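You operate a simulated robot arm through the tools that you are given. There is no shell and no other tool.

You are at the controls of a simulated two-armed robot. One attempt, no reset.

TASK
Test the cabinet's stop button: start, hit it, twist it free, reset.

The check looks at the end state, three seconds after you hand in, the way a careful person would. Anything else that was tipped, shoved, dropped, spilled or broken makes it a failure.

THE ROBOT
Two 7-joint arms with fingered hands on one trunk that stands fixed in place. Base frame: the origin is at the foot of the trunk, x ahead of it, y to its left, z up. Lengths are in m, angles in degrees, forces in N, time in s.
The left shoulder is at [0.07, 0.142, 1.114], the right one opposite. With the tool pointing down near the work surface each hand reaches from about 0.42 to 0.8 m from the base axis, measured 20 degrees to its own side. Payload 3.6 kg a hand.
Tool frame (each hand has its own): the origin (TCP) lies between the finger pads and is the grasp point; the fingertips stand 0.025 m ahead of it; z points along the fingers, y is the line along which they close. The gripper opens to 0.088 m; its body begins 0.029 m behind the TCP. The gripper is a hand of 5 fingers: y runs from the thumb to the fingers, the wrist lies at [-0.013, -0.097, -0.162] in the tool frame, and closing takes about 1.5 s.
Orientation is that of the tool frame in the base frame, as a unit quaternion [x, y, z, w]. With the fingers straight down and the wrist toward the robot, the tool's x, y and z point along [0, 1, 0], [1, 0, 0] and [0, 0, -1] of the base frame.

THE INTERFACE
- The arms move only by the tool drive_tool. It takes "left_motion", "right_motion" or both (then of equal length, played together; a hand with none holds still); each is a list of rows, each a list of 6 numbers: the shift along the tool's x, y, z in m, then the turn, a rotation vector about the tool's x, y, z in degrees. In form: [[tx, ty, tz, rx, ry, rz], ...]. A call has 1 to 20 rows; each row shifts and turns the commanded pose from where the row before left it, along the tool's axes as they then stand. "left_grip" and "right_grip" are, for a hand that has rows, the closure, from 0 (fully open) to 1 (shut), set as the call begins (left out, the last holds). Each row takes 0.2 s and may step no farther than 0.05 m and 8.6 degrees from the row before; otherwise, or with a gripper value out of range, the whole call is refused. Where a pose cannot be reached the arm comes as near as it can. A force on the tool above 40 N (or 10 N above the force at the start of the call, whichever is more), or a blocked arm, ends the call early, and 0.2 s more pass. The fingers move at their own pace (about 0.072 m/s each) and stop on an object; they squeeze with about 26 N. The grip force told is the motor's: it shows also when the fingers shut on nothing. Time passes only in rows, and 0.2 s behind the last, so rows that do not move let the fingers close. It gives the time, the measured TCP pose, the force on the tool (base axes), the opening and the grip force at its end, in the units of the frame above (readings bear some noise), with the torque about the TCP (base axes, N m) and any sound that the robot's microphone picked up, and new pictures: "pictures" is both (left out), scene, wrist or none (wrist: the cameras of the hands that moved).
- Cameras (640 x 400 px; columns grow to the right, rows downward): "scene" is now at [0.1386, 0.0229, 1.3614]; the picture's right is [0.23, -0.97, 0.00], its down [-0.39, -0.09, -0.92] and it looks along [0.89, 0.21, -0.40] (base axes); focal length 341 px, centre (320, 200). "left" rides on the left gripper at [-0.059, -0.079, -0.105] in its tool frame; the picture's right is [-0.73, -0.32, 0.61], its down [0.62, -0.68, 0.38] and it looks along [0.29, 0.66, 0.70] (tool axes); focal length 234 px, centre (320, 200). "right" rides on the right gripper at [0.059, -0.079, -0.105] in its tool frame; the picture's right is [-0.73, 0.32, -0.61], its down [-0.62, -0.68, 0.38] and it looks along [-0.29, 0.66, 0.70] (tool axes); focal length 234 px, centre (320, 200).
- slide_trunk(by): slides the trunk up (or, below 0, down) by that many m; the arms and the scene camera ride with it, the base frame stays. It gives what a move gives, with no picture.
- set_fingers(index, middle, ring, little, thumb_bend, thumb_turn, hand): sets how far each is bent, from 0 (flat) to 1 (curled in); at 0.3 the hand is open as for a grip, at 0.7 the pads meet at the TCP. One left out holds its place. A second passes; each finger stops where it meets its share of the squeeze, and holds until it gets a number again. A gripper value or a shape takes the hand back. It gives what a move gives, with no picture; readings hold the bend of each and the force on index, middle, ring, little, thumb and palm. thumb_turn goes from beside the hand (0) to across from the fingers (1), as for a grip.
- grasp_type(shape, hand): the hand has 5 fingers and takes this shape, open, in about a second: jaw (thumb against the fingers, like two jaws); tri (thumb and two fingers); tip (a fingertip pinch); poke (one finger out to press); point (the index stretched); flat (the hand flat); cup (the hand cupped); fist (a fist). The gripper value then closes the fingers along that shape, each until it touches; the sizes above hold for jaw. It gives what a move gives, with no picture.
- head_to(pan, tilt): turns the head with the scene camera to pan (to the left, within 86 degrees either way) and tilt (down, from -29 to 69), counted from straight ahead of the robot. It gives what a move gives, and a new picture of the scene camera.
- point_at(camera, pixels): for up to 12 pixels [column, row] of the newest picture of that camera ("zoom" is the newest enlarged one), the place [x, y, z] in the base frame of the surface seen there, good to about 0.002 m. The clock stands still meanwhile.
- enlarge(camera, box): a new picture of the part [left, top, right, bottom] of that camera's present view, enlarged. The clock stands still meanwhile.
- finish_job(): hands the job in; it is judged then, once.

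Unless the task says otherwise, let go and move clear before handing in.

The tools are called after "Request:" as a command line: name --argument value ..., lists and objects as JSON in quotes. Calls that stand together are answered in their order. drive_tool: Moves the arms, as the interface text tells. Its arguments: {"type":"object","properties":{"left_motion":{"type":"array","items":{"type":"array","items":{"type":"number"}}},"left_grip":{"type":"number"},"right_motion":{"type":"array","items":{"type":"array","items":{"type":"number"}}},"right_grip":{"type":"number"},"pictures":{"type":"string","enum":["both","scene","wrist","none"]}},"required":[]} The other tools are called the same way: slide_trunk (by) moves the trunk up or down; grasp_type (shape, hand) gives the hand a shape; set_fingers (index, middle, ring, little, thumb_bend, thumb_turn, hand) moves the fingers one by one; head_to (pan, tilt) turns the head that bears the scene camera; point_at (camera, pixels) gives the place of the surface under pixels of a picture; enlarge (camera, box) takes an enlarged picture of a part of a camera's view; finish_job () hands the job in.

At the start:

```text
time: 0.0
left_tool_pos: [0.4149, 0.2949, 1.2083]
left_ee_rot: [0.707, 0.707, 0.0, 0.0]
left_contact_force: [0.3, -0.2, -0.2]
left_ft_torque: [0.05, -0.02, -0.02]
left_opening: 0.0875
left_grip_force: 0.2
left_shape: jaw
left_bend: [0.3, 0.3, 0.3, 0.3, 0.3, 0.98]
left_finger forces: [0.0, 0.0, 0.0, 0.0, 0.1, 0.0]
right_tool_pos: [0.4067, -0.0472, 1.2358]
right_ee_rot: [0.707, 0.707, 0.001, 0.0]
right_contact_force: [-0.4, -0.5, 0.4]
right_ft_torque: [-0.02, -0.02, -0.03]
right_opening: 0.0876
right_grip_force: 0.1
right_shape: jaw
right_bend: [0.3, 0.3, 0.3, 0.3, 0.3, 0.98]
right_finger forces: [0.0, 0.1, 0.0, 0.0, 0.0, 0.0]
trunk travel left (down, up): [-0.65, 0.29]
head pan, tilt (commanded): [13.3, 23.7]
```

scene: 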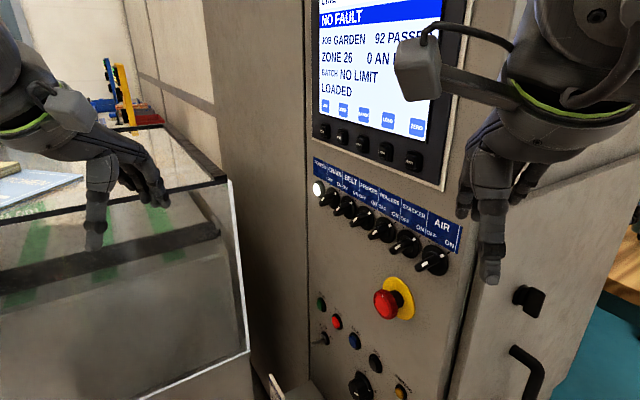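
right: 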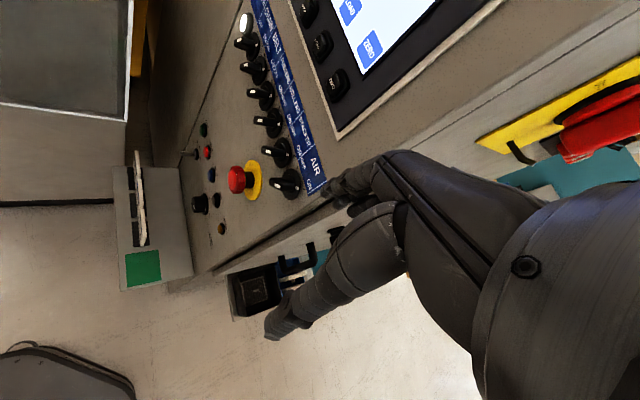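
left: 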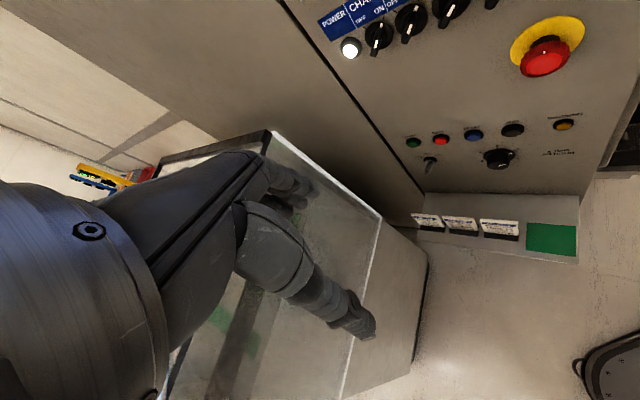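

The scene picture shows a cabinet panel with a screen, selector knobs, a red stop button at about (388,303) on a yellow ring, and a row of small buttons at (322,302)–(400,392). I'll enlarge to read the labels and get places of the key parts.

Request:
enlarge --camera "scene" --box '[290, 250, 450, 400]'

Request:
enlarge --camera "left" --box '[380, 0, 620, 280]'

Request:
enlarge --camera "scene" --box '[300, 0, 480, 280]'

Request:
point_at --camera "scene" --pixels '[[386, 303], [405, 292], [322, 303], [337, 321], [355, 341], [375, 363], [400, 392], [360, 387], [323, 338], [330, 240], [350, 340], [400, 340]]'

```text
2.67 times, centred on (370, 325) of scene
```

zoom: 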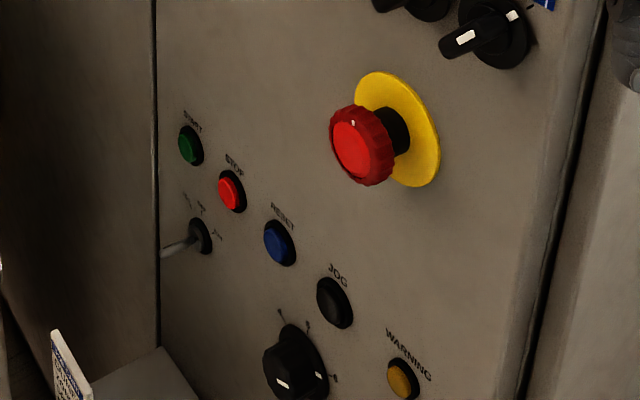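

```text
1.43 times, centred on (500, 140) of left
```

zoom: 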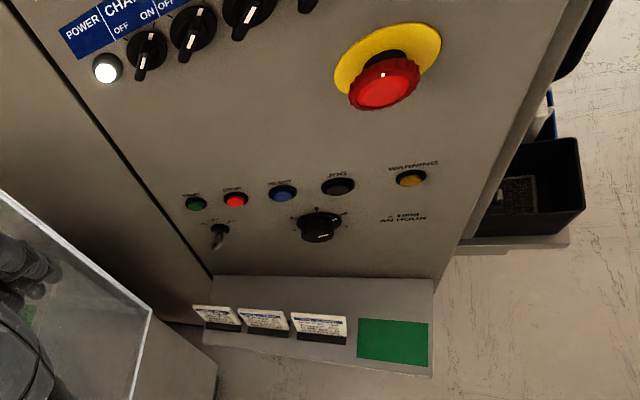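

```text
1.43 times, centred on (390, 140) of scene
```

zoom: 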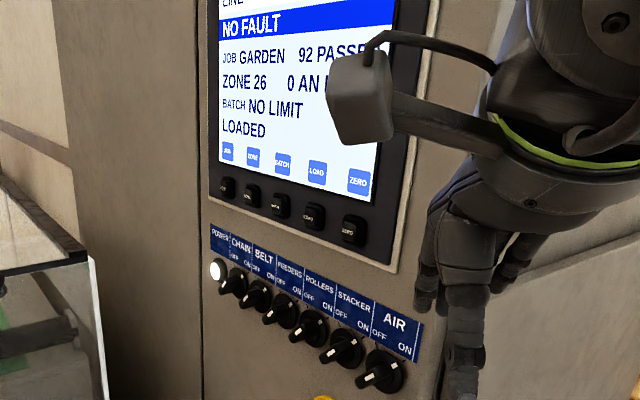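

```text
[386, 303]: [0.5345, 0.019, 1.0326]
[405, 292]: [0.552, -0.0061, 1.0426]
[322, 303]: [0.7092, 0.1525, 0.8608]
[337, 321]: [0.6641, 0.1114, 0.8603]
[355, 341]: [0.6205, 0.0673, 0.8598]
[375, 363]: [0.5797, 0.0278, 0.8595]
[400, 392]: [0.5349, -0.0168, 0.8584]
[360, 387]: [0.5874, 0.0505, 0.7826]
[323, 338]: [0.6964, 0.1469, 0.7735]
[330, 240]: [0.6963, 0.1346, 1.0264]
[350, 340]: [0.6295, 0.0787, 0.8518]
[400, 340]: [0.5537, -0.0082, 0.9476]
```

The buttons read START, STOP, RESET, JOG and WARNING on a panel that faces back-left, and there are cards in the tray below that I should read. I'll enlarge those cards and other panel texts.

Request:
enlarge --camera "left" --box '[400, 195, 530, 260]'

Request:
enlarge --camera "left" --box '[400, 110, 600, 190]'

Request:
head_to --pan -5 --tilt 45

```text
4.92 times, centred on (465, 228) of left
```

zoom: 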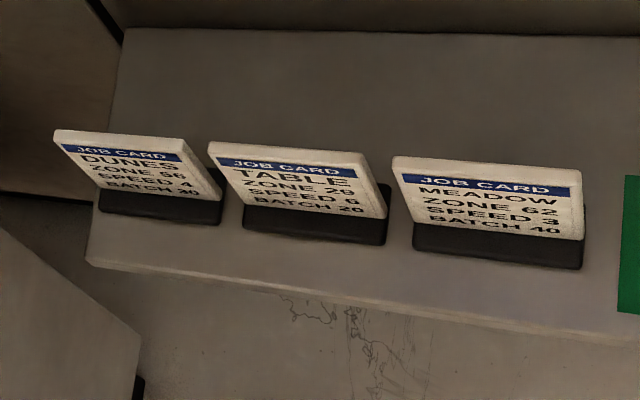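

```text
3.20 times, centred on (500, 150) of left
```

zoom: 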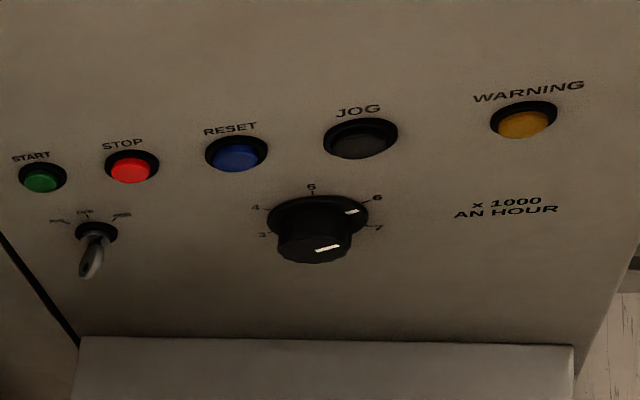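

```text
time: 0.8
left_tool_pos: [0.413, 0.2962, 1.2095]
left_ee_rot: [0.707, 0.707, 0.001, 0.0]
left_contact_force: [0.9, 0.9, 0.5]
left_ft_torque: [0.02, 0.0, -0.01]
left_opening: 0.0878
left_grip_force: 0.0
left_shape: jaw
left_bend: [0.3, 0.3, 0.3, 0.3, 0.3, 0.98]
left_finger forces: [0.1, 0.0, 0.0, 0.1, 0.0, 0.0]
right_tool_pos: [0.4063, -0.0476, 1.2363]
right_ee_rot: [0.707, 0.707, 0.0, 0.0]
right_contact_force: [-0.3, -0.1, -0.6]
right_ft_torque: [0.02, 0.01, -0.01]
right_opening: 0.0876
right_grip_force: 0.1
right_shape: jaw
right_bend: [0.3, 0.3, 0.3, 0.3, 0.3, 0.98]
right_finger forces: [0.0, 0.0, 0.0, 0.0, 0.0, 0.0]
trunk travel left (down, up): [-0.65, 0.29]
head pan, tilt (commanded): [-5.0, 45.0]
```

scene: 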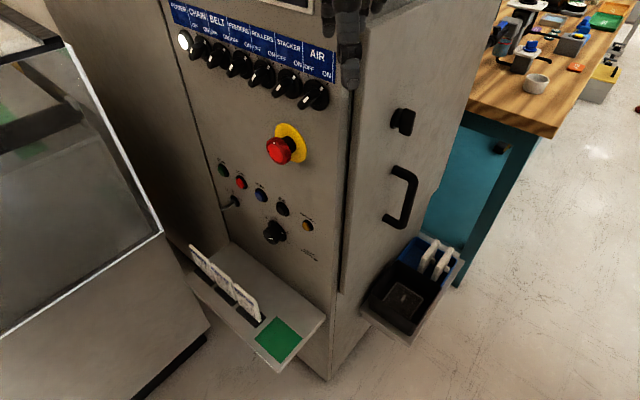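

The lower view shows the panel well: stop button at (279,150), START (222,170), RESET (261,195), and job cards in the tray. I'll enlarge the selector row and the panel, and get places.

Request:
enlarge --camera "scene" --box '[160, 0, 350, 120]'

Request:
enlarge --camera "scene" --box '[200, 110, 340, 270]'

Request:
point_at --camera "scene" --pixels '[[278, 151], [302, 150], [294, 128], [222, 170], [241, 182], [261, 194], [282, 208], [306, 225], [272, 233], [232, 203], [250, 150], [320, 180]]'

Request:
head_to --pan 30 --tilt 20

```text
3.33 times, centred on (255, 60) of scene
```

zoom: 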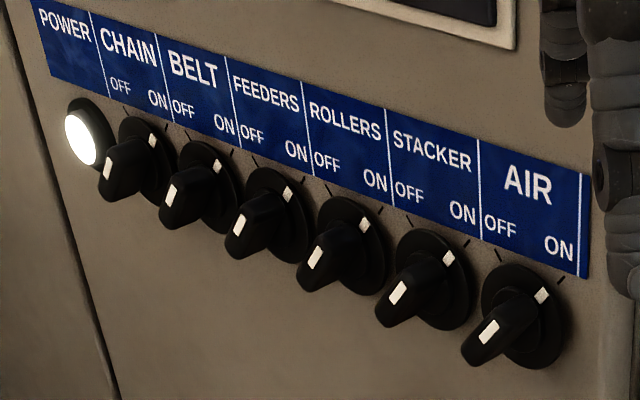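

```text
2.50 times, centred on (270, 190) of scene
```

zoom: 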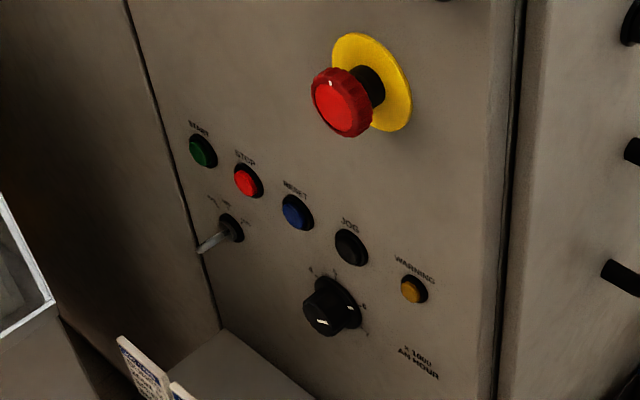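

```text
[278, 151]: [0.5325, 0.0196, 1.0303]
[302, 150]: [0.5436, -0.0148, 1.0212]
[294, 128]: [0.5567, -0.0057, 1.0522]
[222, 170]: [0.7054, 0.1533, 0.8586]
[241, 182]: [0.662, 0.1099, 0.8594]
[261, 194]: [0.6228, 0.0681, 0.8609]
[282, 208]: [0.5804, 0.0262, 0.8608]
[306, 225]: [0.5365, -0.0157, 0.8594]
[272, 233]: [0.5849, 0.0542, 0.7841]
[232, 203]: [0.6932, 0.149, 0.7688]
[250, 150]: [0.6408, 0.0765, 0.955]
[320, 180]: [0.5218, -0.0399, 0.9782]
```

```text
time: 1.9
left_tool_pos: [0.4149, 0.2952, 1.2076]
left_ee_rot: [0.707, 0.707, 0.0, -0.001]
left_contact_force: [0.0, 0.1, -0.7]
left_ft_torque: [0.0, -0.02, 0.0]
left_opening: 0.0877
left_grip_force: 0.0
left_shape: jaw
left_bend: [0.3, 0.3, 0.3, 0.3, 0.3, 0.98]
left_finger forces: [0.0, 0.0, 0.1, 0.0, 0.1, 0.0]
right_tool_pos: [0.4064, -0.0481, 1.2365]
right_ee_rot: [0.707, 0.707, 0.0, 0.0]
right_contact_force: [0.1, 0.6, 0.2]
right_ft_torque: [0.04, 0.02, -0.03]
right_opening: 0.0874
right_grip_force: 0.1
right_shape: jaw
right_bend: [0.3, 0.3, 0.3, 0.3, 0.3, 0.98]
right_finger forces: [0.0, 0.1, 0.1, 0.0, 0.0, 0.0]
trunk travel left (down, up): [-0.65, 0.29]
head pan, tilt (commanded): [30.0, 20.0]
```

scene: 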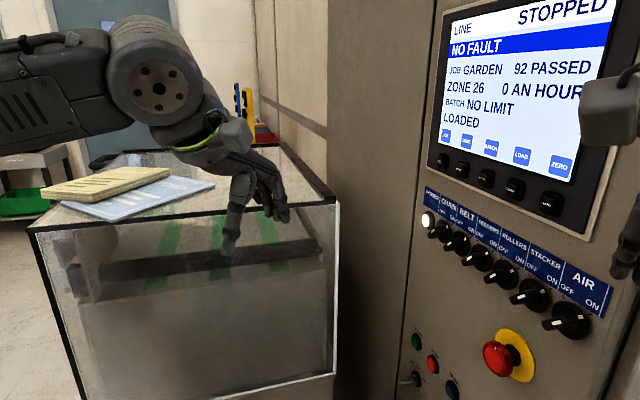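

The screen at (500,80) reads LINE STOPPED, NO FAULT, and a transparent cover sits at (30–340,150–390) below the left hand. I'll measure the cover and read the screen before planning the approach.

Request:
point_at --camera "scene" --pixels '[[32, 230], [338, 200], [333, 370], [180, 215], [250, 345], [150, 160], [270, 150], [375, 300], [500, 355], [100, 190], [60, 395], [235, 245]]'

Request:
enlarge --camera "scene" --box '[430, 0, 630, 220]'

Request:
enlarge --camera "scene" --box '[460, 310, 560, 400]'

Request:
enlarge --camera "left" --box '[480, 0, 620, 100]'

```text
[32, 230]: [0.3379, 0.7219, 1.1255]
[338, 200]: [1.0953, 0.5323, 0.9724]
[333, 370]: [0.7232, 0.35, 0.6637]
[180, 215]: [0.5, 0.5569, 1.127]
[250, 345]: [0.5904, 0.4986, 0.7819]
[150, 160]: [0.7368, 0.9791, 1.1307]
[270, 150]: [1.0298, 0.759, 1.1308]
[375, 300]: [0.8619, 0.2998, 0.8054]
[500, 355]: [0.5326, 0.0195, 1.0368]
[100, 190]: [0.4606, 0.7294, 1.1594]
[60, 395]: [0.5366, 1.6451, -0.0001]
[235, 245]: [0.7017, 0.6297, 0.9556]
```

```text
1.82 times, centred on (530, 110) of scene
```

zoom: 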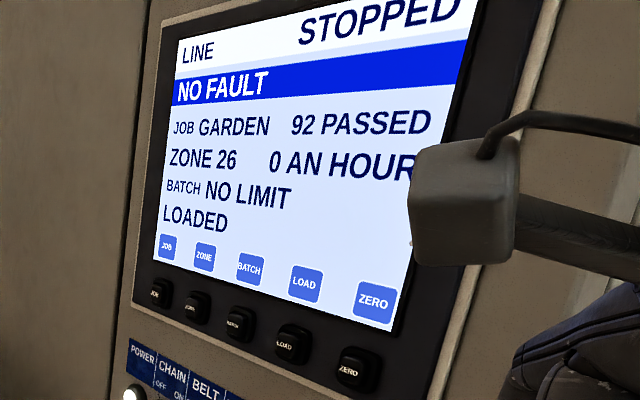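

```text
4.44 times, centred on (510, 355) of scene
```

zoom: 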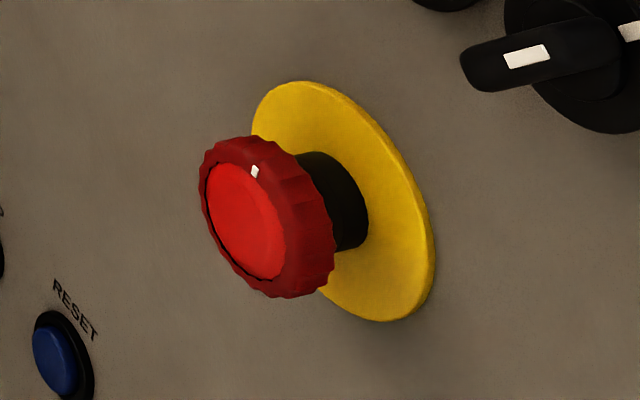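

```text
4.00 times, centred on (550, 50) of left
```

zoom: 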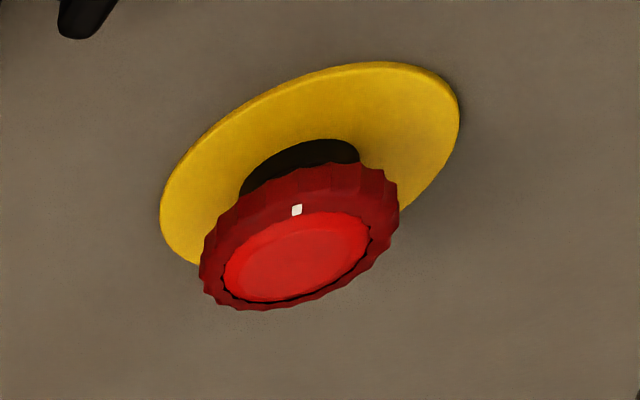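

The cover's near vertical edge is at about (0.72, 0.35) with its top at z 1.13, clear of the panel work area. The left hand suits the panel; I'll set it to poke, and shift the right hand aside so that it doesn't block the screen.

Request:
grasp_type --shape "poke" --hand "left"

Request:
drive_tool --right_motion '[[-0.03, 0, 0, 0, 0, 0], [-0.03, 0, 0, 0, 0, 0], [-0.03, 0, 0, 0, 0, 0], [-0.03, 0, 0, 0, 0, 0], [-0.03, 0, 0, 0, 0, 0]]' --pictures "scene"

```text
time: 2.8
left_tool_pos: [0.4135, 0.2953, 1.2081]
left_ee_rot: [0.707, 0.708, 0.0, 0.0]
left_contact_force: [0.6, 0.4, -0.9]
left_ft_torque: [-0.04, 0.01, 0.04]
left_opening: 0.0
left_grip_force: 0.0
left_shape: poke
left_bend: [0.7, 0.7, 0.99, 0.99, 1.0, 1.0]
left_finger forces: [0.1, 0.0, 0.0, 0.0, 0.0, 0.0]
right_tool_pos: [0.4061, -0.0474, 1.2364]
right_ee_rot: [0.707, 0.707, 0.0, 0.001]
right_contact_force: [-0.1, -0.3, 0.7]
right_ft_torque: [0.01, 0.01, 0.01]
right_opening: 0.0876
right_grip_force: 0.1
right_shape: jaw
right_bend: [0.3, 0.3, 0.3, 0.3, 0.3, 0.98]
right_finger forces: [0.0, 0.1, 0.0, 0.1, 0.1, 0.0]
trunk travel left (down, up): [-0.65, 0.29]
head pan, tilt (commanded): [30.0, 20.0]
```

```text
time: 4.0
left_tool_pos: [0.4141, 0.2928, 1.2088]
left_ee_rot: [0.707, 0.707, 0.001, -0.001]
left_contact_force: [-0.1, -0.1, -0.6]
left_ft_torque: [0.01, -0.01, 0.03]
left_opening: 0.0004
left_grip_force: 0.1
left_shape: poke
left_bend: [0.7, 0.7, 0.99, 0.99, 1.0, 1.0]
left_finger forces: [0.1, 0.1, 0.0, 0.1, 0.1, 0.1]
right_tool_pos: [0.4068, -0.2007, 1.2359]
right_ee_rot: [0.707, 0.708, 0.001, -0.001]
right_contact_force: [0.4, 0.3, 0.2]
right_ft_torque: [-0.03, 0.0, -0.03]
right_opening: 0.0879
right_grip_force: 0.1
right_shape: jaw
right_bend: [0.3, 0.3, 0.3, 0.3, 0.3, 0.98]
right_finger forces: [0.0, 0.0, 0.1, 0.1, 0.0, 0.0]
trunk travel left (down, up): [-0.65, 0.29]
head pan, tilt (commanded): [30.0, 20.0]
```

scene: 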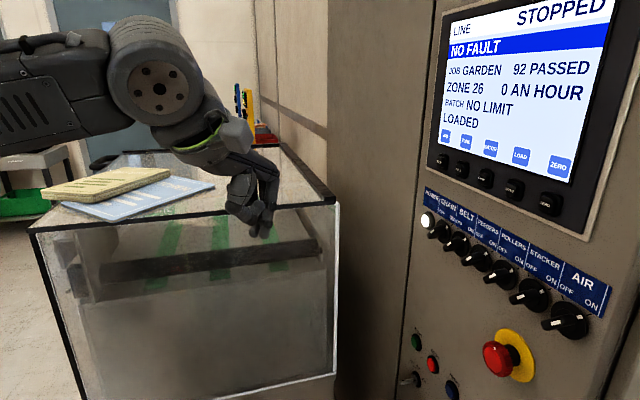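

The screen now shows fully (LINE STOPPED, NO FAULT, LOADED); the left hand is in the poke shape at (255,190). I'll now turn the left hand halfway toward the panel direction and check.

Request:
drive_tool --left_motion '[[0, 0, 0, -7.07, -2.957, 2.957], [0, 0, 0, -7.07, -2.957, 2.957], [0, 0, 0, -7.07, -2.957, 2.957], [0, 0, 0, -7.07, -2.957, 2.957], [0, 0, 0, -7.07, -2.957, 2.957], [0, 0, 0, -7.07, -2.957, 2.957]]' --pictures "both"

```text
time: 5.4
left_tool_pos: [0.414, 0.2952, 1.2081]
left_ee_rot: [0.749, 0.536, 0.147, 0.361]
left_contact_force: [0.1, 1.2, 1.0]
left_ft_torque: [0.04, 0.01, -0.01]
left_opening: 0.0001
left_grip_force: 0.1
left_shape: poke
left_bend: [0.7, 0.7, 0.99, 0.99, 1.0, 1.0]
left_finger forces: [0.0, 0.0, 0.0, 0.0, 0.0, 0.0]
right_tool_pos: [0.4074, -0.1988, 1.2365]
right_ee_rot: [0.707, 0.707, 0.0, 0.001]
right_contact_force: [-0.2, -0.2, 0.3]
right_ft_torque: [-0.02, 0.01, 0.03]
right_opening: 0.0879
right_grip_force: 0.1
right_shape: jaw
right_bend: [0.3, 0.3, 0.3, 0.3, 0.3, 0.98]
right_finger forces: [0.0, 0.0, 0.0, 0.1, 0.1, 0.0]
trunk travel left (down, up): [-0.65, 0.29]
head pan, tilt (commanded): [30.0, 20.0]
```

scene: 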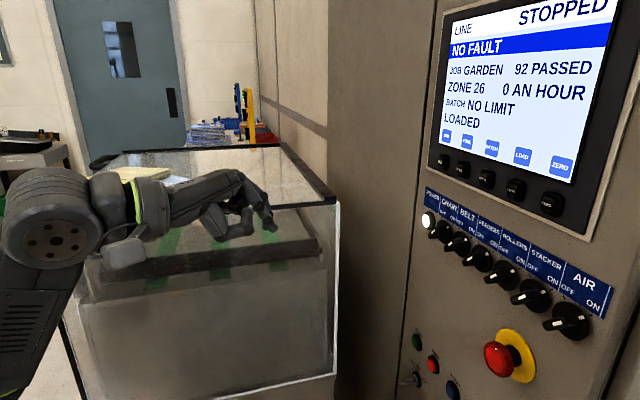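
left: 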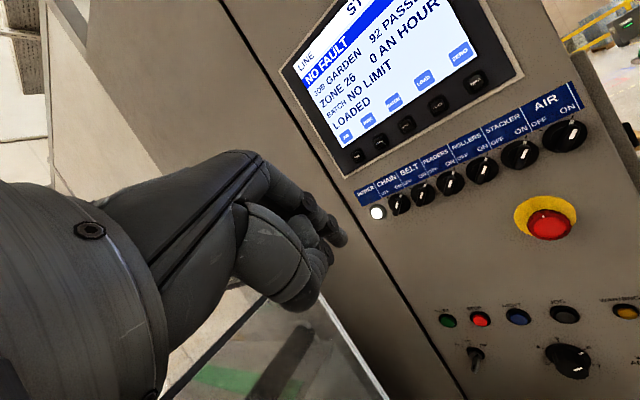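

The hand turned in place cleanly and the panel is in view of the left camera (stop button at (548,222)). I'll finish the turn.

Request:
drive_tool --left_motion '[[0, 0, 0, -7.07, -2.957, 2.957], [0, 0, 0, -7.07, -2.957, 2.957], [0, 0, 0, -7.07, -2.957, 2.957], [0, 0, 0, -7.07, -2.957, 2.957], [0, 0, 0, -7.07, -2.957, 2.957], [0, 0, 0, -7.07, -2.957, 2.957]]' --pictures "both"

```text
time: 6.8
left_tool_pos: [0.4144, 0.2934, 1.2086]
left_ee_rot: [0.654, 0.268, 0.268, 0.655]
left_contact_force: [0.3, 0.0, 0.0]
left_ft_torque: [-0.03, 0.03, 0.03]
left_opening: 0.0
left_grip_force: 0.0
left_shape: poke
left_bend: [0.7, 0.7, 0.99, 0.99, 1.0, 1.0]
left_finger forces: [0.0, 0.0, 0.1, 0.1, 0.0, 0.1]
right_tool_pos: [0.4083, -0.1986, 1.2358]
right_ee_rot: [0.707, 0.707, 0.0, -0.001]
right_contact_force: [-0.2, 0.3, 0.5]
right_ft_torque: [-0.01, 0.01, -0.02]
right_opening: 0.0875
right_grip_force: 0.0
right_shape: jaw
right_bend: [0.3, 0.3, 0.3, 0.3, 0.3, 0.98]
right_finger forces: [0.0, 0.0, 0.0, 0.0, 0.0, 0.1]
trunk travel left (down, up): [-0.65, 0.29]
head pan, tilt (commanded): [30.0, 20.0]
```

scene: 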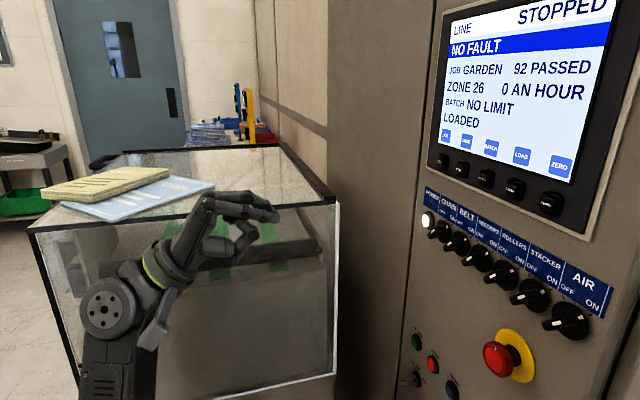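
left: 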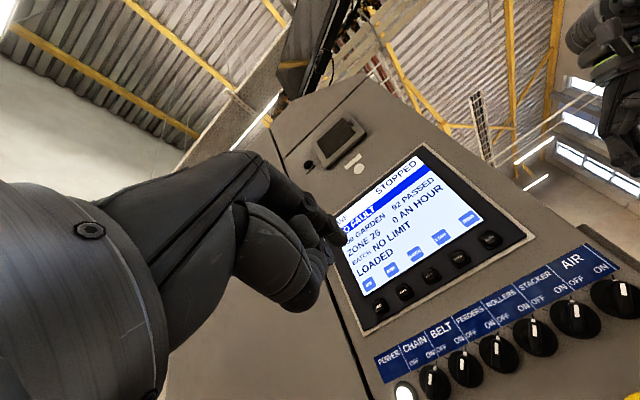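

The hand now faces the panel (z along the inward normal). I'll enlarge the fingertips at about (330,235) in the left camera to find exactly where the poking tip is.

Request:
enlarge --camera "left" --box '[220, 150, 370, 320]'

Request:
point_at --camera "left" --pixels '[[343, 240], [335, 236], [320, 245], [310, 205], [325, 260], [315, 285], [300, 230]]'

Request:
enlarge --camera "scene" --box '[150, 160, 310, 290]'

Request:
enlarge --camera "left" --box '[380, 230, 640, 400]'

```text
2.35 times, centred on (295, 235) of left
```

zoom: 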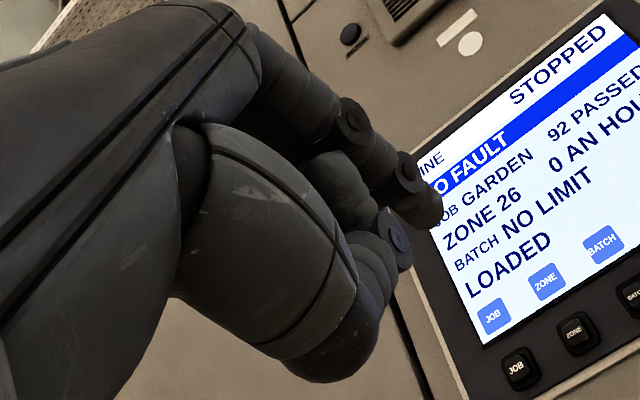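

```text
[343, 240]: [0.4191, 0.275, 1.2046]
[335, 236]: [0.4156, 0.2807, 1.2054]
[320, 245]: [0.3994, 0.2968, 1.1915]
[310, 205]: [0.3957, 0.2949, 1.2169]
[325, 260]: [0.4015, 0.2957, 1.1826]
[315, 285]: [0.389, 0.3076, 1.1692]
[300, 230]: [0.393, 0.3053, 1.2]
```

```text
3.08 times, centred on (230, 225) of scene
```

zoom: 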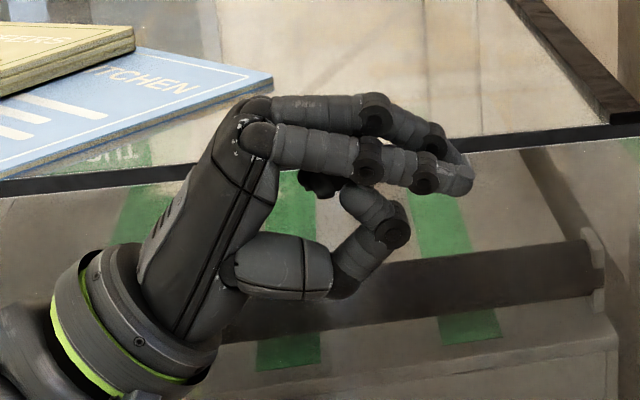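

```text
2.35 times, centred on (510, 315) of left
```

zoom: 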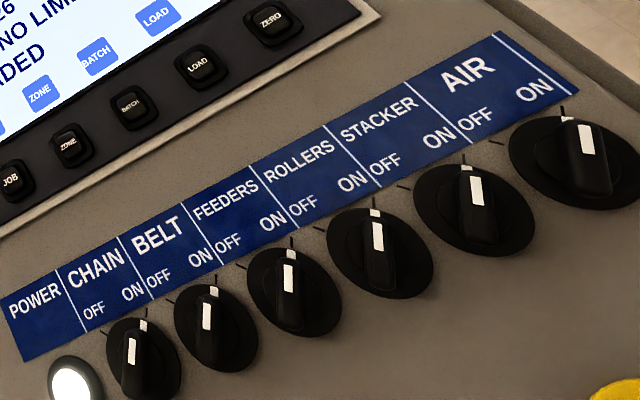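

All selectors point to ON, and poke leaves both the index and middle fingers out. I'll curl the middle finger so only the index presses, then travel to a standoff in front of START.

Request:
set_fingers --hand "left" --index 0.6 --middle 1.0 --ring 1.0 --little 1.0

Request:
drive_tool --left_motion '[[0.012, -0.0345, 0.015, 0, 0, 0], [0.012, -0.0345, 0.015, 0, 0, 0], [0.012, -0.0345, 0.015, 0, 0, 0], [0.012, -0.0345, 0.015, 0, 0, 0], [0.012, -0.0345, 0.015, 0, 0, 0], [0.012, -0.0345, 0.015, 0, 0, 0], [0.012, -0.0345, 0.015, 0, 0, 0], [0.012, -0.0345, 0.015, 0, 0, 0], [0.012, -0.0345, 0.015, 0, 0, 0], [0.012, -0.0345, 0.015, 0, 0, 0]]' --pictures "both"

```text
time: 7.8
left_tool_pos: [0.4139, 0.2939, 1.2093]
left_ee_rot: [0.654, 0.269, 0.269, 0.654]
left_contact_force: [-0.2, -0.6, 0.3]
left_ft_torque: [0.0, 0.02, 0.01]
left_opening: 0.0297
left_grip_force: 0.0
left_shape: fingers
left_bend: [0.6, 1.0, 1.0, 1.0, 1.0, 1.0]
left_finger forces: [0.0, 0.1, 0.0, 0.0, 0.0, 0.0]
right_tool_pos: [0.4076, -0.1988, 1.2367]
right_ee_rot: [0.707, 0.708, 0.0, 0.0]
right_contact_force: [0.0, -0.7, 0.0]
right_ft_torque: [-0.01, -0.02, -0.01]
right_opening: 0.0878
right_grip_force: 0.1
right_shape: jaw
right_bend: [0.3, 0.3, 0.3, 0.3, 0.3, 0.98]
right_finger forces: [0.0, 0.0, 0.0, 0.0, 0.0, 0.0]
trunk travel left (down, up): [-0.65, 0.29]
head pan, tilt (commanded): [30.0, 20.0]
```

```text
time: 10.0
left_tool_pos: [0.6084, 0.2743, 0.8649]
left_ee_rot: [0.654, 0.269, 0.269, 0.654]
left_contact_force: [0.6, 0.2, -0.8]
left_ft_torque: [0.0, -0.01, -0.01]
left_opening: 0.0297
left_grip_force: 0.0
left_shape: fingers
left_bend: [0.6, 1.0, 1.0, 1.0, 1.0, 1.0]
left_finger forces: [0.1, 0.1, 0.0, 0.1, 0.0, 0.1]
right_tool_pos: [0.4083, -0.1986, 1.2364]
right_ee_rot: [0.707, 0.707, -0.001, -0.001]
right_contact_force: [0.5, 0.2, -0.4]
right_ft_torque: [0.02, 0.03, 0.0]
right_opening: 0.0874
right_grip_force: 0.1
right_shape: jaw
right_bend: [0.3, 0.3, 0.3, 0.3, 0.3, 0.98]
right_finger forces: [0.0, 0.1, 0.0, 0.0, 0.0, 0.1]
trunk travel left (down, up): [-0.65, 0.29]
head pan, tilt (commanded): [30.0, 20.0]
```

scene: 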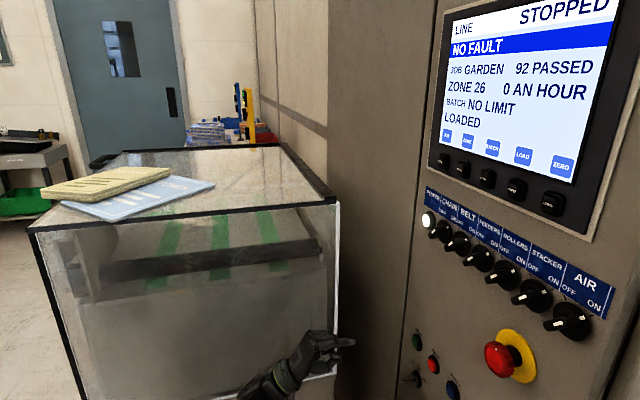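
left: 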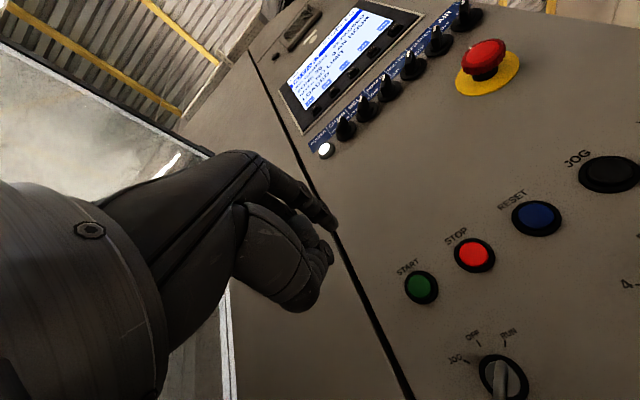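

The key switch at (503,375) has positions I should read before starting. I'll enlarge it and the index tip at (330,215).

Request:
enlarge --camera "left" --box '[390, 240, 550, 400]'

Request:
enlarge --camera "left" --box '[230, 140, 390, 320]'

Request:
point_at --camera "left" --pixels '[[334, 226], [330, 215], [320, 205], [418, 287], [474, 253], [538, 215], [330, 258], [305, 290], [485, 58], [500, 380]]'

Request:
head_to --pan 20 --tilt 35

```text
2.50 times, centred on (470, 320) of left
```

zoom: 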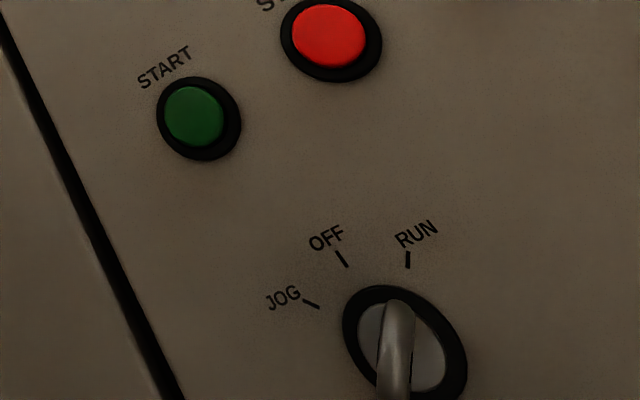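

```text
2.22 times, centred on (310, 230) of left
```

zoom: 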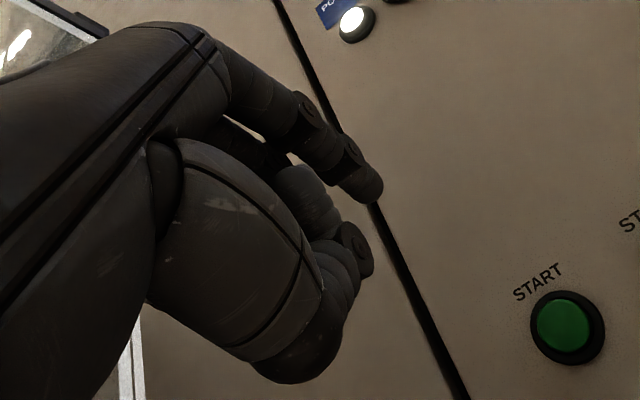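

```text
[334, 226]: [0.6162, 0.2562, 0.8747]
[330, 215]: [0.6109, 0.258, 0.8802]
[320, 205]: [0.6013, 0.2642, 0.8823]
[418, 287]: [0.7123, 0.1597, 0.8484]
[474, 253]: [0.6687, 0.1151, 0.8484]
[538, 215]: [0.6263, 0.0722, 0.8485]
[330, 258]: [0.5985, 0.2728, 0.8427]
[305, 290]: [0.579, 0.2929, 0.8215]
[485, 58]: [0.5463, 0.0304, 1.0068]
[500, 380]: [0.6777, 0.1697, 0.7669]
```

```text
time: 10.7
left_tool_pos: [0.6072, 0.2736, 0.8656]
left_ee_rot: [0.654, 0.268, 0.268, 0.655]
left_contact_force: [0.2, 0.2, -0.4]
left_ft_torque: [-0.01, 0.03, 0.0]
left_opening: 0.0296
left_grip_force: 0.1
left_shape: fingers
left_bend: [0.6, 1.0, 1.0, 1.0, 1.0, 1.0]
left_finger forces: [0.1, 0.0, 0.0, 0.1, 0.0, 0.0]
right_tool_pos: [0.4072, -0.2, 1.2367]
right_ee_rot: [0.707, 0.708, 0.0, -0.001]
right_contact_force: [0.2, 0.2, -0.6]
right_ft_torque: [0.0, -0.01, 0.0]
right_opening: 0.0876
right_grip_force: 0.0
right_shape: jaw
right_bend: [0.3, 0.3, 0.3, 0.3, 0.3, 0.98]
right_finger forces: [0.0, 0.0, 0.0, 0.0, 0.1, 0.1]
trunk travel left (down, up): [-0.65, 0.29]
head pan, tilt (commanded): [20.0, 35.0]
```

scene: 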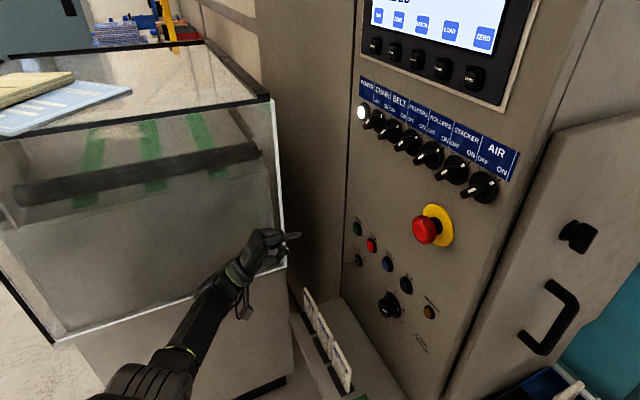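

The key stands at RUN, good. The two cameras differ by about 11 mm in z for the buttons, so I'll compare both cameras' readings of the fingertip and buttons to sort out which offset applies.

Request:
enlarge --camera "scene" --box '[220, 190, 420, 315]'

Request:
point_at --camera "scene" --pixels '[[297, 235], [292, 235], [285, 236], [357, 229], [371, 245], [387, 264], [406, 286], [429, 312], [424, 230], [356, 262], [386, 308], [273, 234]]'

```text
3.20 times, centred on (320, 252) of scene
```

zoom: 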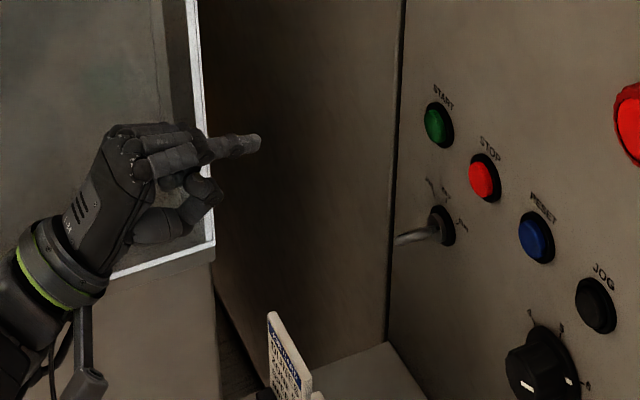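

```text
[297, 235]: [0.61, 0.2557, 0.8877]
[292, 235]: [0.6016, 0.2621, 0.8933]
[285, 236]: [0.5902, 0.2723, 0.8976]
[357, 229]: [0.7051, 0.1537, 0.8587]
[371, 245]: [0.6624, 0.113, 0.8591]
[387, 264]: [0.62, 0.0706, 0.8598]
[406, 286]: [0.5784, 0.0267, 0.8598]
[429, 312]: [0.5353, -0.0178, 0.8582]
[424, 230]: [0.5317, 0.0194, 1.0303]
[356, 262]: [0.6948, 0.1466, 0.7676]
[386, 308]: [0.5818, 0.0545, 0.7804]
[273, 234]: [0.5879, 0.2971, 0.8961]
```

Relative offsets from both cameras agree: the fingertip is about 27 mm above and 137 mm back from START's face, nearly in line. I'll bring the tip down and to about 35 mm from START, then check.

Request:
drive_tool --left_motion '[[-0.001, -0.009, 0.02, 0, 0, 0], [-0.001, -0.009, 0.03, 0, 0, 0], [-0.001, -0.009, 0.03, 0, 0, 0], [0, 0, 0.02, 0, 0, 0]]' --pictures "both"

Request:
enlarge --camera "left" --box '[260, 160, 460, 320]'

Request:
enlarge --camera "scene" --box '[280, 180, 440, 300]'

```text
time: 11.7
left_tool_pos: [0.6279, 0.2359, 0.857]
left_ee_rot: [0.655, 0.269, 0.269, 0.654]
left_contact_force: [0.3, 0.3, 0.1]
left_ft_torque: [0.02, 0.0, 0.0]
left_opening: 0.03
left_grip_force: 0.1
left_shape: fingers
left_bend: [0.6, 1.0, 1.0, 1.0, 1.0, 1.0]
left_finger forces: [0.0, 0.1, 0.1, 0.1, 0.0, 0.0]
left hand out of reach, approached as far as the arm can: row 1, 2, 3, 4
right_tool_pos: [0.4075, -0.199, 1.2363]
right_ee_rot: [0.707, 0.707, 0.0, 0.0]
right_contact_force: [0.3, 0.8, -0.4]
right_ft_torque: [-0.03, -0.01, -0.01]
right_opening: 0.0877
right_grip_force: 0.1
right_shape: jaw
right_bend: [0.3, 0.3, 0.3, 0.3, 0.3, 0.98]
right_finger forces: [0.0, 0.0, 0.0, 0.1, 0.0, 0.1]
trunk travel left (down, up): [-0.65, 0.29]
head pan, tilt (commanded): [20.0, 35.0]
```

scene: 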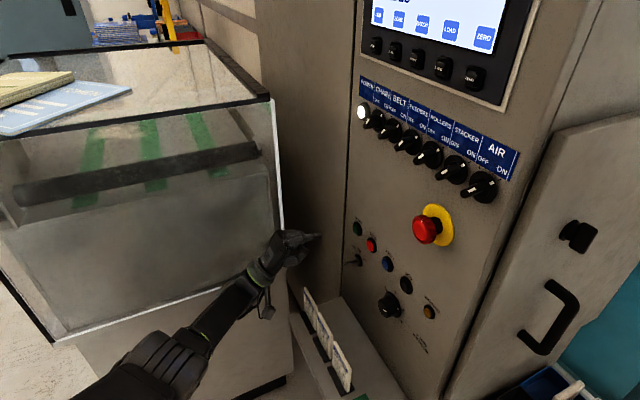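
left: 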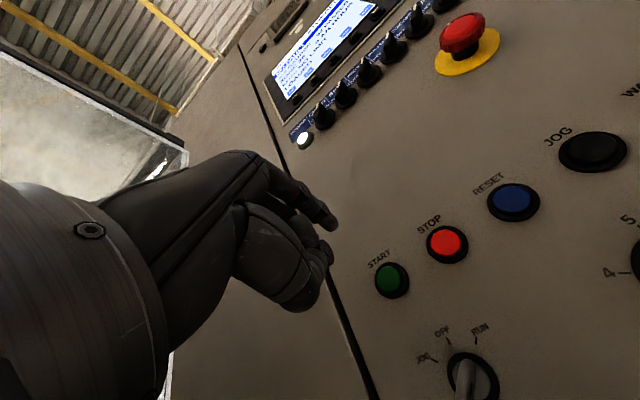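

```text
2.50 times, centred on (360, 240) of left
```

zoom: 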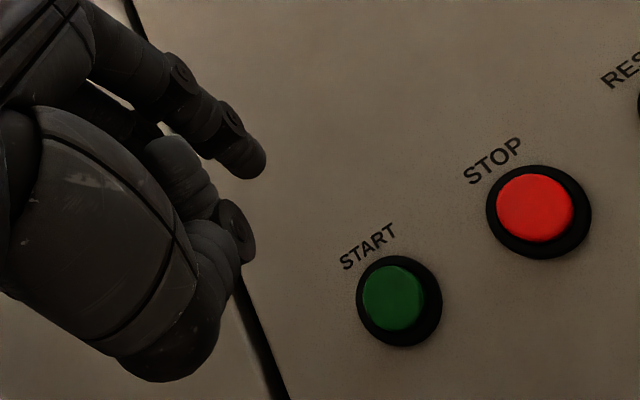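

```text
3.33 times, centred on (360, 240) of scene
```

zoom: 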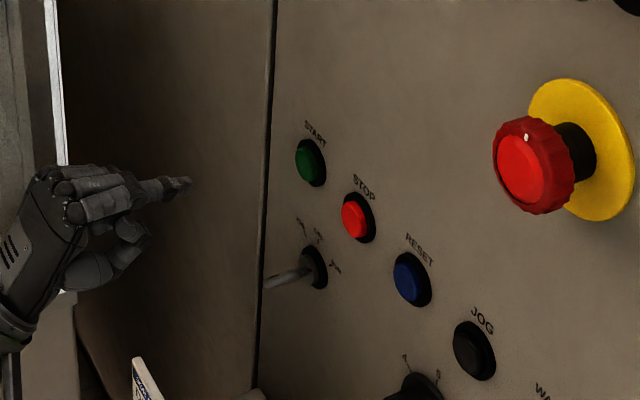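

The arm ran out of reach at z 0.857 (rows 1–4 flagged), so I need the shoulder lower. I'll back the hand off and up, then slide the trunk down 0.2 m.

Request:
drive_tool --left_motion '[[0, 0, -0.04, 0, 0, 0], [0, 0.01, -0.04, 0, 0, 0], [0, 0.03, -0.03, 0, 0, 0], [0, 0.04, 0, 0, 0, 0], [0, 0.04, 0, 0, 0, 0], [0, 0.04, 0, 0, 0, 0], [0, 0.04, 0, 0, 0, 0], [0, 0.02, 0, 0, 0, 0]]' --pictures "scene"

```text
time: 13.5
left_tool_pos: [0.5505, 0.3125, 1.0784]
left_ee_rot: [0.654, 0.269, 0.268, 0.654]
left_contact_force: [0.4, 0.1, 0.4]
left_ft_torque: [-0.01, 0.01, -0.04]
left_opening: 0.0297
left_grip_force: 0.0
left_shape: fingers
left_bend: [0.6, 1.0, 1.0, 1.0, 1.0, 1.0]
left_finger forces: [0.0, 0.0, 0.1, 0.0, 0.1, 0.1]
right_tool_pos: [0.4075, -0.1994, 1.2365]
right_ee_rot: [0.708, 0.707, 0.0, 0.0]
right_contact_force: [-1.0, 0.7, -0.6]
right_ft_torque: [-0.03, 0.02, 0.01]
right_opening: 0.0878
right_grip_force: 0.1
right_shape: jaw
right_bend: [0.3, 0.3, 0.3, 0.3, 0.3, 0.98]
right_finger forces: [0.1, 0.0, 0.0, 0.0, 0.0, 0.1]
trunk travel left (down, up): [-0.65, 0.29]
head pan, tilt (commanded): [20.0, 35.0]
```

scene: 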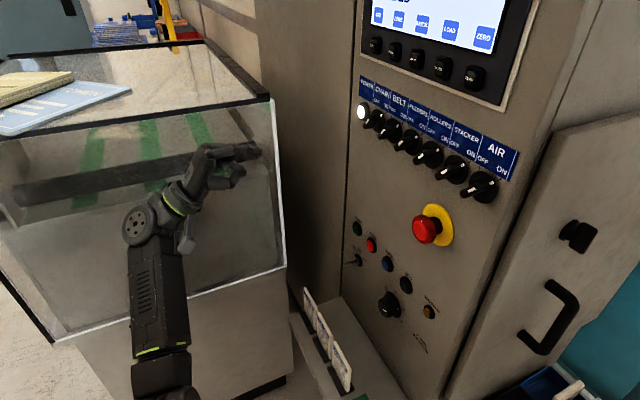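

The hand is clear at z 1.078. Now I'll lower the trunk by 0.2 m.

Request:
slide_trunk --by -0.2

Request:
head_to --pan 22 --tilt 22

```text
time: 15.7
left_tool_pos: [0.5496, 0.3136, 0.878]
left_ee_rot: [0.654, 0.268, 0.268, 0.655]
left_contact_force: [0.0, -0.1, 0.2]
left_ft_torque: [0.01, 0.02, 0.01]
left_opening: 0.03
left_grip_force: 0.1
left_shape: fingers
left_bend: [0.6, 1.0, 1.0, 1.0, 1.0, 1.0]
left_finger forces: [0.0, 0.0, 0.0, 0.0, 0.1, 0.0]
right_tool_pos: [0.4077, -0.1999, 1.036]
right_ee_rot: [0.708, 0.707, 0.001, 0.001]
right_contact_force: [0.3, 1.2, -0.3]
right_ft_torque: [0.01, -0.01, 0.0]
right_opening: 0.0878
right_grip_force: 0.0
right_shape: jaw
right_bend: [0.3, 0.3, 0.3, 0.3, 0.3, 0.98]
right_finger forces: [0.0, 0.1, 0.0, 0.1, 0.0, 0.1]
trunk travel left (down, up): [-0.45, 0.49]
head pan, tilt (commanded): [20.0, 35.0]
```

```text
time: 16.4
left_tool_pos: [0.5498, 0.3141, 0.8784]
left_ee_rot: [0.654, 0.268, 0.269, 0.654]
left_contact_force: [0.9, -1.0, 0.2]
left_ft_torque: [0.02, -0.03, 0.0]
left_opening: 0.0298
left_grip_force: 0.1
left_shape: fingers
left_bend: [0.6, 1.0, 1.0, 1.0, 1.0, 1.0]
left_finger forces: [0.1, 0.0, 0.0, 0.1, 0.0, 0.1]
right_tool_pos: [0.4082, -0.1989, 1.0361]
right_ee_rot: [0.707, 0.707, 0.001, 0.0]
right_contact_force: [-0.8, 0.4, -0.9]
right_ft_torque: [0.0, 0.01, 0.0]
right_opening: 0.0877
right_grip_force: 0.0
right_shape: jaw
right_bend: [0.3, 0.3, 0.3, 0.3, 0.3, 0.98]
right_finger forces: [0.0, 0.0, 0.0, 0.1, 0.1, 0.1]
trunk travel left (down, up): [-0.45, 0.49]
head pan, tilt (commanded): [22.0, 22.0]
```

scene: 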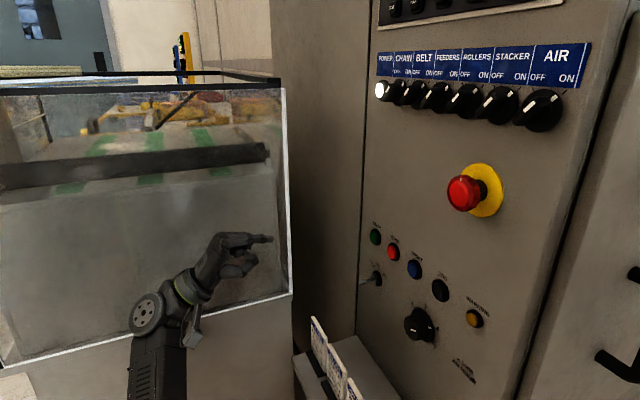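

The trunk is lower now. I'll tilt the head so screen, stop button and START show together, and re-measure.

Request:
head_to --pan 22 --tilt 7

Request:
drive_tool --left_motion '[[0, 0, 0.03, 0, 0, 0], [0, -0.01, 0.03, 0, 0, 0], [0, -0.01, 0.03, 0, 0, 0], [0, -0.01, 0.02, 0, 0, 0]]' --pictures "both"

```text
time: 17.2
left_tool_pos: [0.5504, 0.3132, 0.8786]
left_ee_rot: [0.655, 0.268, 0.268, 0.654]
left_contact_force: [0.9, 0.1, -0.6]
left_ft_torque: [0.01, 0.0, -0.02]
left_opening: 0.0295
left_grip_force: 0.0
left_shape: fingers
left_bend: [0.6, 1.0, 1.0, 1.0, 1.0, 1.0]
left_finger forces: [0.1, 0.1, 0.1, 0.1, 0.1, 0.1]
right_tool_pos: [0.4064, -0.1995, 1.0356]
right_ee_rot: [0.707, 0.707, 0.0, 0.0]
right_contact_force: [-0.3, 0.0, 0.5]
right_ft_torque: [0.02, -0.03, -0.02]
right_opening: 0.0879
right_grip_force: 0.0
right_shape: jaw
right_bend: [0.3, 0.3, 0.3, 0.3, 0.3, 0.98]
right_finger forces: [0.1, 0.1, 0.1, 0.0, 0.0, 0.1]
trunk travel left (down, up): [-0.45, 0.49]
head pan, tilt (commanded): [22.0, 7.0]
```

scene: 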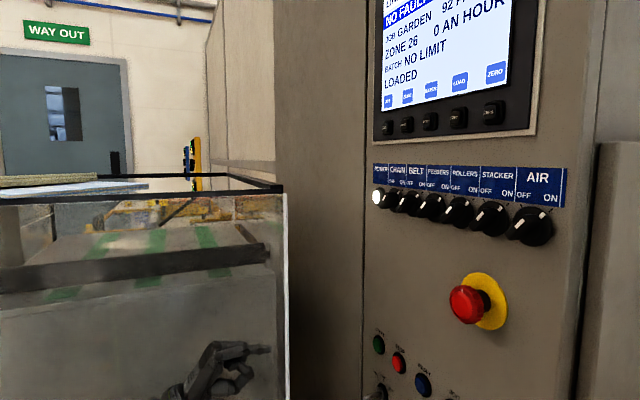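

```text
time: 18.2
left_tool_pos: [0.6293, 0.2347, 0.8481]
left_ee_rot: [0.655, 0.267, 0.269, 0.654]
left_contact_force: [0.0, -0.5, -0.3]
left_ft_torque: [-0.02, 0.0, -0.03]
left_opening: 0.0294
left_grip_force: 0.0
left_shape: fingers
left_bend: [0.6, 1.0, 1.0, 1.0, 1.0, 1.0]
left_finger forces: [0.0, 0.1, 0.0, 0.1, 0.1, 0.0]
right_tool_pos: [0.4068, -0.2003, 1.0361]
right_ee_rot: [0.707, 0.707, 0.0, -0.001]
right_contact_force: [0.2, -0.1, 0.5]
right_ft_torque: [-0.01, 0.0, 0.01]
right_opening: 0.0879
right_grip_force: 0.1
right_shape: jaw
right_bend: [0.3, 0.3, 0.3, 0.3, 0.3, 0.98]
right_finger forces: [0.0, 0.0, 0.0, 0.0, 0.1, 0.0]
trunk travel left (down, up): [-0.45, 0.49]
head pan, tilt (commanded): [22.0, 7.0]
```

scene: 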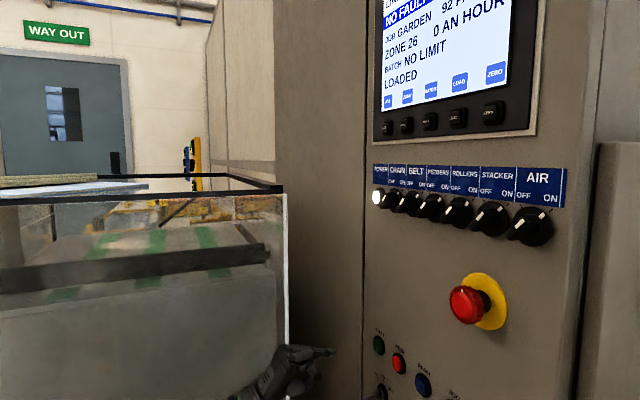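
left: 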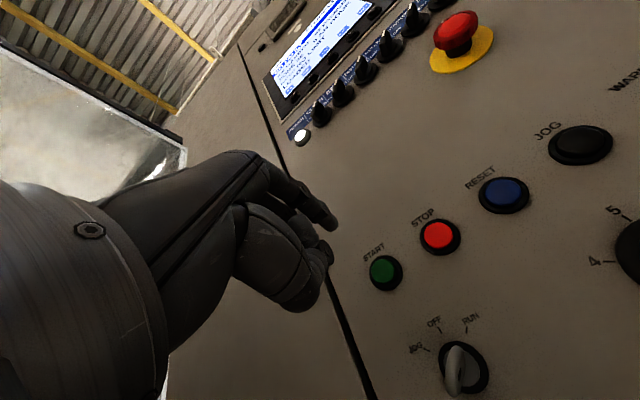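

The pose was reached this time. I'll measure the tip at (334,226) against START at (383,271) in the left picture.

Request:
point_at --camera "left" --pixels '[[334, 226], [331, 222], [335, 221], [383, 271], [438, 235], [503, 193], [460, 368], [310, 300], [330, 258]]'

Request:
point_at --camera "scene" --pixels '[[333, 351], [330, 351], [325, 352], [378, 344], [399, 362], [424, 385], [466, 304]]'

Request:
enlarge --camera "scene" --box '[240, 320, 440, 400]'

```text
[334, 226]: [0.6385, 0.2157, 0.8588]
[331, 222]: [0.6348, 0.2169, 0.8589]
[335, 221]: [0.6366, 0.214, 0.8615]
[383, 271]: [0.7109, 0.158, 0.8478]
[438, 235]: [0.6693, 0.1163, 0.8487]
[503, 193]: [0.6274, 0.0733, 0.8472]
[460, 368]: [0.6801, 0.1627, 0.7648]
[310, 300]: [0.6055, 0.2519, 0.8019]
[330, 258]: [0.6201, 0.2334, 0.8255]
```

```text
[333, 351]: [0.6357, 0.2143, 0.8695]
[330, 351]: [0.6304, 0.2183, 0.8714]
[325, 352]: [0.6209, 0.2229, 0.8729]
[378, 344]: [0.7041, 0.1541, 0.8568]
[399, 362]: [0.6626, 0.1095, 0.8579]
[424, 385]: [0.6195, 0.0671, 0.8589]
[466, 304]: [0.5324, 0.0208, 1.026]
```

```text
3.20 times, centred on (340, 360) of scene
```

zoom: 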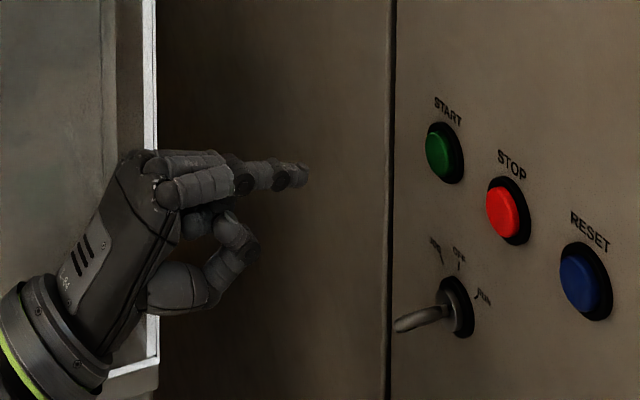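

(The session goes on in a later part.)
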